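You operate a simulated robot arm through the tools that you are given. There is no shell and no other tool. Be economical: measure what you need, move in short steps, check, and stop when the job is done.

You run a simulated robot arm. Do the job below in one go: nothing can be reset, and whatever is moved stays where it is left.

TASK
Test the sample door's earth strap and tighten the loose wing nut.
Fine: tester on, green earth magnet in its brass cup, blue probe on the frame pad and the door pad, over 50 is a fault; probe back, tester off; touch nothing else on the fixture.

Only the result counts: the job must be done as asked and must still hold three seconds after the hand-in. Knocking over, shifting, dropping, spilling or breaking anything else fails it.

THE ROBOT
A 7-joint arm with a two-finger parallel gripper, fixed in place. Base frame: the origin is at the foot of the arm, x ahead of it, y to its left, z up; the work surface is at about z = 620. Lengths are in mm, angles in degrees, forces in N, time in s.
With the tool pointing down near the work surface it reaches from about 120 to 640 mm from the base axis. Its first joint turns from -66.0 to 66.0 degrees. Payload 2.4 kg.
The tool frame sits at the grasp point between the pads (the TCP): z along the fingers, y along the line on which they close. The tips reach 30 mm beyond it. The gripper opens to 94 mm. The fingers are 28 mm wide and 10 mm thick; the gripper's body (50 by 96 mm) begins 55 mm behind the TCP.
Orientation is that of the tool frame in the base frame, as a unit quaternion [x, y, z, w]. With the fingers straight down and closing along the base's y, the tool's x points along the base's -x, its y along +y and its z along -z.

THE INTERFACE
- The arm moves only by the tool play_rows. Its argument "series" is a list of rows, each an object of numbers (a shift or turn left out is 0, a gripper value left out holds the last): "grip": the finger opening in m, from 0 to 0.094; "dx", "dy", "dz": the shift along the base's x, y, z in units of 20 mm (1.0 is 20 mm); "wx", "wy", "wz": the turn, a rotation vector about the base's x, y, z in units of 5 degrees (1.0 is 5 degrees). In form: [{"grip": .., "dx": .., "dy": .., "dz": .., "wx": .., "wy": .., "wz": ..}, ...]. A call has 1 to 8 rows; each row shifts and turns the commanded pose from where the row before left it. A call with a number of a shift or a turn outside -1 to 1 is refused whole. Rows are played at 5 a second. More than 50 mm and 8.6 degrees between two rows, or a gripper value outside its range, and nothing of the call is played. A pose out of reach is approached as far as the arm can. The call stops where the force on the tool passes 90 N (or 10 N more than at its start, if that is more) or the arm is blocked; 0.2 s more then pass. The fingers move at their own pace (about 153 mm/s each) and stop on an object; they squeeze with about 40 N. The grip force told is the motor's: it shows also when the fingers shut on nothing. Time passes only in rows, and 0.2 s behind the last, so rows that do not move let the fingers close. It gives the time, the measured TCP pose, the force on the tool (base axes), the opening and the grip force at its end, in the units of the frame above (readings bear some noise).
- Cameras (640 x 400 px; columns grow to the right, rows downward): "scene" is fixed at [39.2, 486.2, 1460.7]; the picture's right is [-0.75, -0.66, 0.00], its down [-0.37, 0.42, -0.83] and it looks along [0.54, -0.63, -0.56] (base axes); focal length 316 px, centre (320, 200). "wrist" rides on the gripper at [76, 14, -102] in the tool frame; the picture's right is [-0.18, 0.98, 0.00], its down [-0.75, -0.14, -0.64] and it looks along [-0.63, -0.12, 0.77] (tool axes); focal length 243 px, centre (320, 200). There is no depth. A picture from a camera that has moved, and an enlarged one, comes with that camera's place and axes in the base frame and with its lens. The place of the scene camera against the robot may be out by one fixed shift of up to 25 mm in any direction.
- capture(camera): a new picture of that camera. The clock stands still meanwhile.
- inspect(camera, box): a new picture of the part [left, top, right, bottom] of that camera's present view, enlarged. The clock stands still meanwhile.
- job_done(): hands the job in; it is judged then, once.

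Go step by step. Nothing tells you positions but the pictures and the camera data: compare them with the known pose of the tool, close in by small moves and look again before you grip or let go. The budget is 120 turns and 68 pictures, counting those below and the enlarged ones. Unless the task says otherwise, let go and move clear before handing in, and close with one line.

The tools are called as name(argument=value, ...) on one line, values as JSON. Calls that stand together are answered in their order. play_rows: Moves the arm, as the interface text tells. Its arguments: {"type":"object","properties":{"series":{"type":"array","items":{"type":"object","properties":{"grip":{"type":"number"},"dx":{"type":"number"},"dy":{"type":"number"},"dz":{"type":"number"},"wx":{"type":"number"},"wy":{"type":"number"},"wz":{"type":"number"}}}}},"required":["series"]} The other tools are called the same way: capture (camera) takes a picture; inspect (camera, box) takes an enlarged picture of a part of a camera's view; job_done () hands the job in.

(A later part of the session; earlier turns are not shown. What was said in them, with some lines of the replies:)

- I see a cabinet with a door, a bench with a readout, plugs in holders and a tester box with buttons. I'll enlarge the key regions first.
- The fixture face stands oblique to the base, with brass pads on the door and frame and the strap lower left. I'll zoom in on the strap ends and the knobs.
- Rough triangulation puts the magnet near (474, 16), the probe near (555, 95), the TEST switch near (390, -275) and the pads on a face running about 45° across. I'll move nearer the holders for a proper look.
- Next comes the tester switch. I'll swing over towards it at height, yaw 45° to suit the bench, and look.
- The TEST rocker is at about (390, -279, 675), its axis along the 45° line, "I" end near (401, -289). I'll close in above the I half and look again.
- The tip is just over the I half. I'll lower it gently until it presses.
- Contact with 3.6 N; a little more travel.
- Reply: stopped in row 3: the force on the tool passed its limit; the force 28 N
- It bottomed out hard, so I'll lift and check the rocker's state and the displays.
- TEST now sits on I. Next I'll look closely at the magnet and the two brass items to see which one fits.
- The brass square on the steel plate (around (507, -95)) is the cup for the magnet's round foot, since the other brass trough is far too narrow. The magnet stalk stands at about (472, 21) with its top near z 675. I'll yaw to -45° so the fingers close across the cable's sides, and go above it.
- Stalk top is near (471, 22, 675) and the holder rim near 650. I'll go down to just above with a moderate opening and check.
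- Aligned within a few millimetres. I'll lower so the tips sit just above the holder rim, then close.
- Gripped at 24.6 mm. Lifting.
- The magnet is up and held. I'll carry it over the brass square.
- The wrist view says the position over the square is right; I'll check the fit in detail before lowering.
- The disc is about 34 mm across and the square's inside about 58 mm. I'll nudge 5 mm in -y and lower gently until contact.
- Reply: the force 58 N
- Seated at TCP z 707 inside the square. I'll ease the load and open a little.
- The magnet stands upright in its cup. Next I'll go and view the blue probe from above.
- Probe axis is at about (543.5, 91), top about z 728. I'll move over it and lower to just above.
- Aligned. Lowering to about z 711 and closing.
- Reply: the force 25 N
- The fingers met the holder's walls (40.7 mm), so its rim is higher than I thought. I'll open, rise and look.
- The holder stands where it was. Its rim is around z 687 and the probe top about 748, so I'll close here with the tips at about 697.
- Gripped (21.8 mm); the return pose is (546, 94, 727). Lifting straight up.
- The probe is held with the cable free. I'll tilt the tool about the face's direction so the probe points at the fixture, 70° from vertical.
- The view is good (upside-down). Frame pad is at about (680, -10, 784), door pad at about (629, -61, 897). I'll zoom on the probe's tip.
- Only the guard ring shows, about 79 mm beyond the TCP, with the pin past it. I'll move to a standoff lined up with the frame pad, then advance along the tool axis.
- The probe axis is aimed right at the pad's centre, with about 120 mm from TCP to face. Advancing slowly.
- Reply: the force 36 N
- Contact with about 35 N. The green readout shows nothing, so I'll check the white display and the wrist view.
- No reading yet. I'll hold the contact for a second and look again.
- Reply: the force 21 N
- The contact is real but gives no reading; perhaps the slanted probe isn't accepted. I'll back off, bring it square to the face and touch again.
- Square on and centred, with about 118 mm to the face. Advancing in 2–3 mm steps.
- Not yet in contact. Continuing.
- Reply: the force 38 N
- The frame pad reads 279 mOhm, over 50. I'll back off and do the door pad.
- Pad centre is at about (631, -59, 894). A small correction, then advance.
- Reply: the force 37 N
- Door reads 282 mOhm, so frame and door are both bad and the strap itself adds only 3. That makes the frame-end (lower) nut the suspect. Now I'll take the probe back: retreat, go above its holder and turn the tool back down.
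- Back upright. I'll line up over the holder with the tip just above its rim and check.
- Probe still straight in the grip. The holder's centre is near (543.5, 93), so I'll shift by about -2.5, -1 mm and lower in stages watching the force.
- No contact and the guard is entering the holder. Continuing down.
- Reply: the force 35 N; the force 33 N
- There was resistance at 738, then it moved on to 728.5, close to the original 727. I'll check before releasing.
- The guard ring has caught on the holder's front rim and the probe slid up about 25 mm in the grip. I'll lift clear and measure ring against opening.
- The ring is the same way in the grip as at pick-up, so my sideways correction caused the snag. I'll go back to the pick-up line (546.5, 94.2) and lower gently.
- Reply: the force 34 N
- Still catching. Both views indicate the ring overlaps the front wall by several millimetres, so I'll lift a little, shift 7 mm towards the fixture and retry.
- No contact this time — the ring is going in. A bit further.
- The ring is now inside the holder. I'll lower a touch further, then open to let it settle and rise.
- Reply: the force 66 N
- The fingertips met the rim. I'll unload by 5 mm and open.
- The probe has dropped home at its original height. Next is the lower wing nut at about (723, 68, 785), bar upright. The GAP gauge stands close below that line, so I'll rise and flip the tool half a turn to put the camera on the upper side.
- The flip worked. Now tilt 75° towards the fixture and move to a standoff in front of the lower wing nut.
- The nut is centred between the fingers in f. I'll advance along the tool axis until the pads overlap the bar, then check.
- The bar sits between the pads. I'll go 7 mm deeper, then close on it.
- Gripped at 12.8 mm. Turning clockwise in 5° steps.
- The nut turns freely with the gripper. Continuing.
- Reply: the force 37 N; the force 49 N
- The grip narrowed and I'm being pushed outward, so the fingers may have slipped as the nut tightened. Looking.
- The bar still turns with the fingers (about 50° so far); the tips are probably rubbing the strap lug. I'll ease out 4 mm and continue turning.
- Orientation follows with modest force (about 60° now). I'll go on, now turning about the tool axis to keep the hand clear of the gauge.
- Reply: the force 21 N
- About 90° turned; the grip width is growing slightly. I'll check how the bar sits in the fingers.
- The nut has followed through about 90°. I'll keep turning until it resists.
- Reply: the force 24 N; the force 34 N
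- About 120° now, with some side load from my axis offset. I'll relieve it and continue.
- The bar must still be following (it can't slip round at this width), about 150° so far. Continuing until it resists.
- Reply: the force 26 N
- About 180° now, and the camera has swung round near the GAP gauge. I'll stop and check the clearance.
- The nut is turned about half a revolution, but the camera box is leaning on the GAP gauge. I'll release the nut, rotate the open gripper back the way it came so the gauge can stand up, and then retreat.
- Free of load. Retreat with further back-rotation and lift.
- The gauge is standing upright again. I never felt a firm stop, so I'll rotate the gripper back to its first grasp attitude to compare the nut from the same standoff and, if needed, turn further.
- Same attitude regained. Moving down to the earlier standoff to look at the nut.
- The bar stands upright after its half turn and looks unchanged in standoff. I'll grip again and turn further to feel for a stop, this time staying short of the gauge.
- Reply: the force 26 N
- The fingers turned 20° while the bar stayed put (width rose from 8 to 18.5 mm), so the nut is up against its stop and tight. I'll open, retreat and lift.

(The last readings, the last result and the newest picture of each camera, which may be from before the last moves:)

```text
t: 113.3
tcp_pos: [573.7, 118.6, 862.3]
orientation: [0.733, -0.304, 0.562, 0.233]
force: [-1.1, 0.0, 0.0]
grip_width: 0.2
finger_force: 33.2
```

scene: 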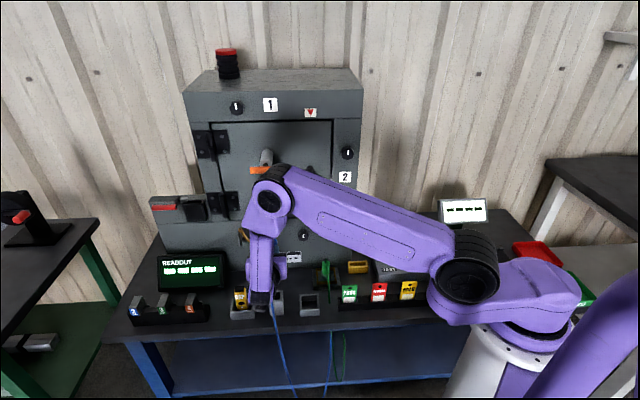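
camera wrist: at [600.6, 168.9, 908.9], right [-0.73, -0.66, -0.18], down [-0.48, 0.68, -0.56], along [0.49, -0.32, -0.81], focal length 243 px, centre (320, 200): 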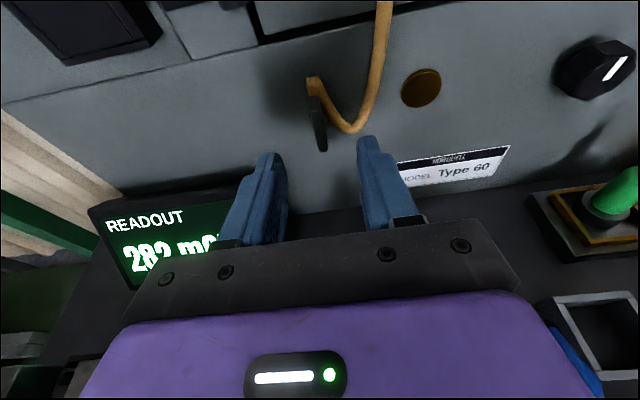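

Now I'll bring the tool back to straight down and yaw to 45° for the switch.

play_rows(series=[{"wx": 0.707, "wy": 0.707, "dz": 0.5}, {"wx": 0.707, "wy": 0.707, "dz": 0.5}, {"wx": 0.707, "wy": 0.707, "dx": -0.5}, {"wx": 0.707, "wy": 0.707, "dx": -0.5}, {"wx": 0.707, "wy": 0.707}, {"wx": 0.707, "wy": 0.707}, {"wx": 0.707, "wy": 0.707}, {"wx": 0.707, "wy": 0.707}])

play_rows(series=[{"wx": 0.707, "wy": 0.707}, {"wx": 0.707, "wy": 0.707}, {"wx": 0.707, "wy": 0.707}, {"wx": 0.707, "wy": 0.707}, {"wx": 0.707, "wy": 0.707}, {"wx": 0.707, "wy": 0.707}, {"wx": 0.707, "wy": 0.707}])

play_rows(series=[{"wz": -1, "dx": -1}, {"wz": -1, "dx": -1}, {"wz": -1, "dx": -1, "dy": -0.5}, {"wz": -1, "dx": -1, "dy": -0.5}, {"wz": -1, "dx": -1, "dy": -0.5}, {"wz": -1, "dx": -1, "dy": -0.7}, {"wz": -1, "dx": -0.7, "dy": -1}, {"wz": -1, "dx": -0.6, "dy": -1}])

play_rows(series=[{"wz": -1, "dx": -0.6, "dy": -1}, {"wz": -1, "dx": -0.6, "dy": -1}, {"wz": -1, "dx": -0.4, "dy": -1}, {"wz": -1, "dy": -1}, {"wz": -1, "dy": -1}, {"wz": -1, "dy": -1}, {"wz": -1, "dy": -1}, {"wz": -1, "dy": -1}])

play_rows(series=[{"wz": -1, "dy": -1}, {"wz": -1, "dy": -1}, {}])

```text
t: 115.1
tcp_pos: [552.9, 118.4, 882.8]
orientation: [0.882, -0.364, 0.277, 0.114]
force: [-0.4, 0.0, 0.6]
grip_width: 0.3
finger_force: 32.5
```

```text
t: 116.7
tcp_pos: [552.4, 119.2, 881.6]
orientation: [0.924, -0.382, 0.0, -0.001]
force: [0.5, 0.5, 0.5]
grip_width: 0.0
finger_force: 33.3
```

```text
t: 118.5
tcp_pos: [408.2, 34.4, 883.1]
orientation: [0.737, -0.676, 0.0, 0.0]
force: [0.7, 0.7, -0.3]
grip_width: 0.0
finger_force: 33.3
```

```text
t: 120.3
tcp_pos: [375.4, -126.7, 883.0]
orientation: [-0.461, 0.888, 0.001, 0.0]
force: [0.0, -0.9, 0.1]
grip_width: 0.2
finger_force: 33.1
```

```text
t: 121.1
tcp_pos: [374.1, -165.6, 883.1]
orientation: [-0.382, 0.924, 0.001, 0.0]
force: [1.2, 0.1, 0.3]
grip_width: 0.1
finger_force: 33.1
```

Over to the O end of the TEST rocker, at about (378, -268).

play_rows(series=[{"dx": 0.2, "dy": -1, "dz": -0.5}, {"dy": -1, "dz": -1}, {"dy": -1, "dz": -1}, {"dy": -1, "dz": -1}, {"dy": -1, "dz": -1}, {"dy": -0.12, "dz": -1}, {"dz": -1}, {"dz": -1}])

play_rows(series=[{"dz": -0.3}, {"dz": -0.2}, {}])

```text
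t: 122.9
tcp_pos: [377.4, -269.0, 733.4]
orientation: [-0.382, 0.924, 0.0, 0.0]
force: [0.0, 0.2, 0.3]
grip_width: 0.0
finger_force: 32.7
```

```text
t: 123.7
tcp_pos: [377.3, -267.4, 722.3]
orientation: [-0.382, 0.924, 0.0, 0.001]
force: [-0.8, 0.3, 0.3]
grip_width: 0.1
finger_force: 33.2
```

play_rows(series=[{"dz": -0.15}, {"dz": -0.1}, {"dz": -0.1}])

play_rows(series=[{"dz": -0.1}, {"dz": -0.1}])

```text
t: 124.5
tcp_pos: [379.4, -268.1, 715.0]
orientation: [-0.383, 0.924, 0.0, 0.0]
force: [0.1, -0.1, 0.4]
grip_width: 0.1
finger_force: 33.2
```

```text
t: 125.1
tcp_pos: [378.1, -267.8, 712.0]
orientation: [-0.383, 0.924, 0.0, 0.001]
force: [0.9, 0.6, 1.3]
grip_width: 0.0
finger_force: 33.2
```

play_rows(series=[{"dz": -0.1}, {"dz": -0.1}])

play_rows(series=[{"dz": -0.1}, {"dz": -0.1}])

```text
t: 125.7
tcp_pos: [379.1, -268.2, 710.1]
orientation: [-0.383, 0.924, -0.001, 0.0]
force: [-6.5, 3.3, 42.3]
grip_width: 0.0
finger_force: 33.2
```

```text
t: 126.2
tcp_pos: [380.1, -266.7, 710.2]
orientation: [-0.381, 0.925, 0.001, 0.0]
force: [-5.5, 4.6, 27.9]
grip_width: 0.0
finger_force: 32.7
stopped in row 2: the force on the tool passed its limit (the readings are from after the stop); the commanded pose is now the measured one
```

Bottomed the same way as before. Lift clear and use the last picture for an overall check.

play_rows(series=[{"dz": 0.5}, {"dz": 1}, {"dz": 1}, {"dz": 1}, {"dz": 1}, {"dz": 1}, {"dz": 1}, {"dz": 1}])

inspect(camera="scene", box=[140, 180, 430, 330])

```text
t: 128.0
tcp_pos: [380.3, -268.8, 860.0]
orientation: [-0.381, 0.924, 0.0, 0.0]
force: [-0.5, 0.1, -0.1]
grip_width: 0.0
finger_force: 33.0
```

```text
2.21 times, centred on (285, 255) of scene
camera zoom: at [39.2, 486.2, 1460.7], right [-0.75, -0.66, 0.0], down [-0.37, 0.42, -0.83], along [0.54, -0.63, -0.56], focal length 698 px, centre (397, 79)
```

zoom: 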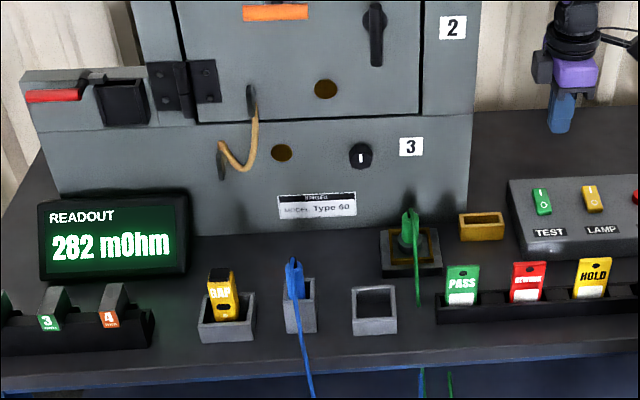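

All is in place: TEST is back on O like LAMP, the probe is in its holder, the magnet is in the brass cup, the gauge is upright and the arm is clear. I'm handing in.

job_done()

```text
The job is handed in.
```

The earth strap failed the test: 279 mOhm at the frame pad and 282 at the door pad. I tightened the lower, frame-end wing nut clockwise until it stopped turning, put the probe back and switched the tester off. I did not re-measure after tightening. While I was turning the nut the camera leaned on the GAP gauge, and the gauge stood upright in its holder again once I backed off.
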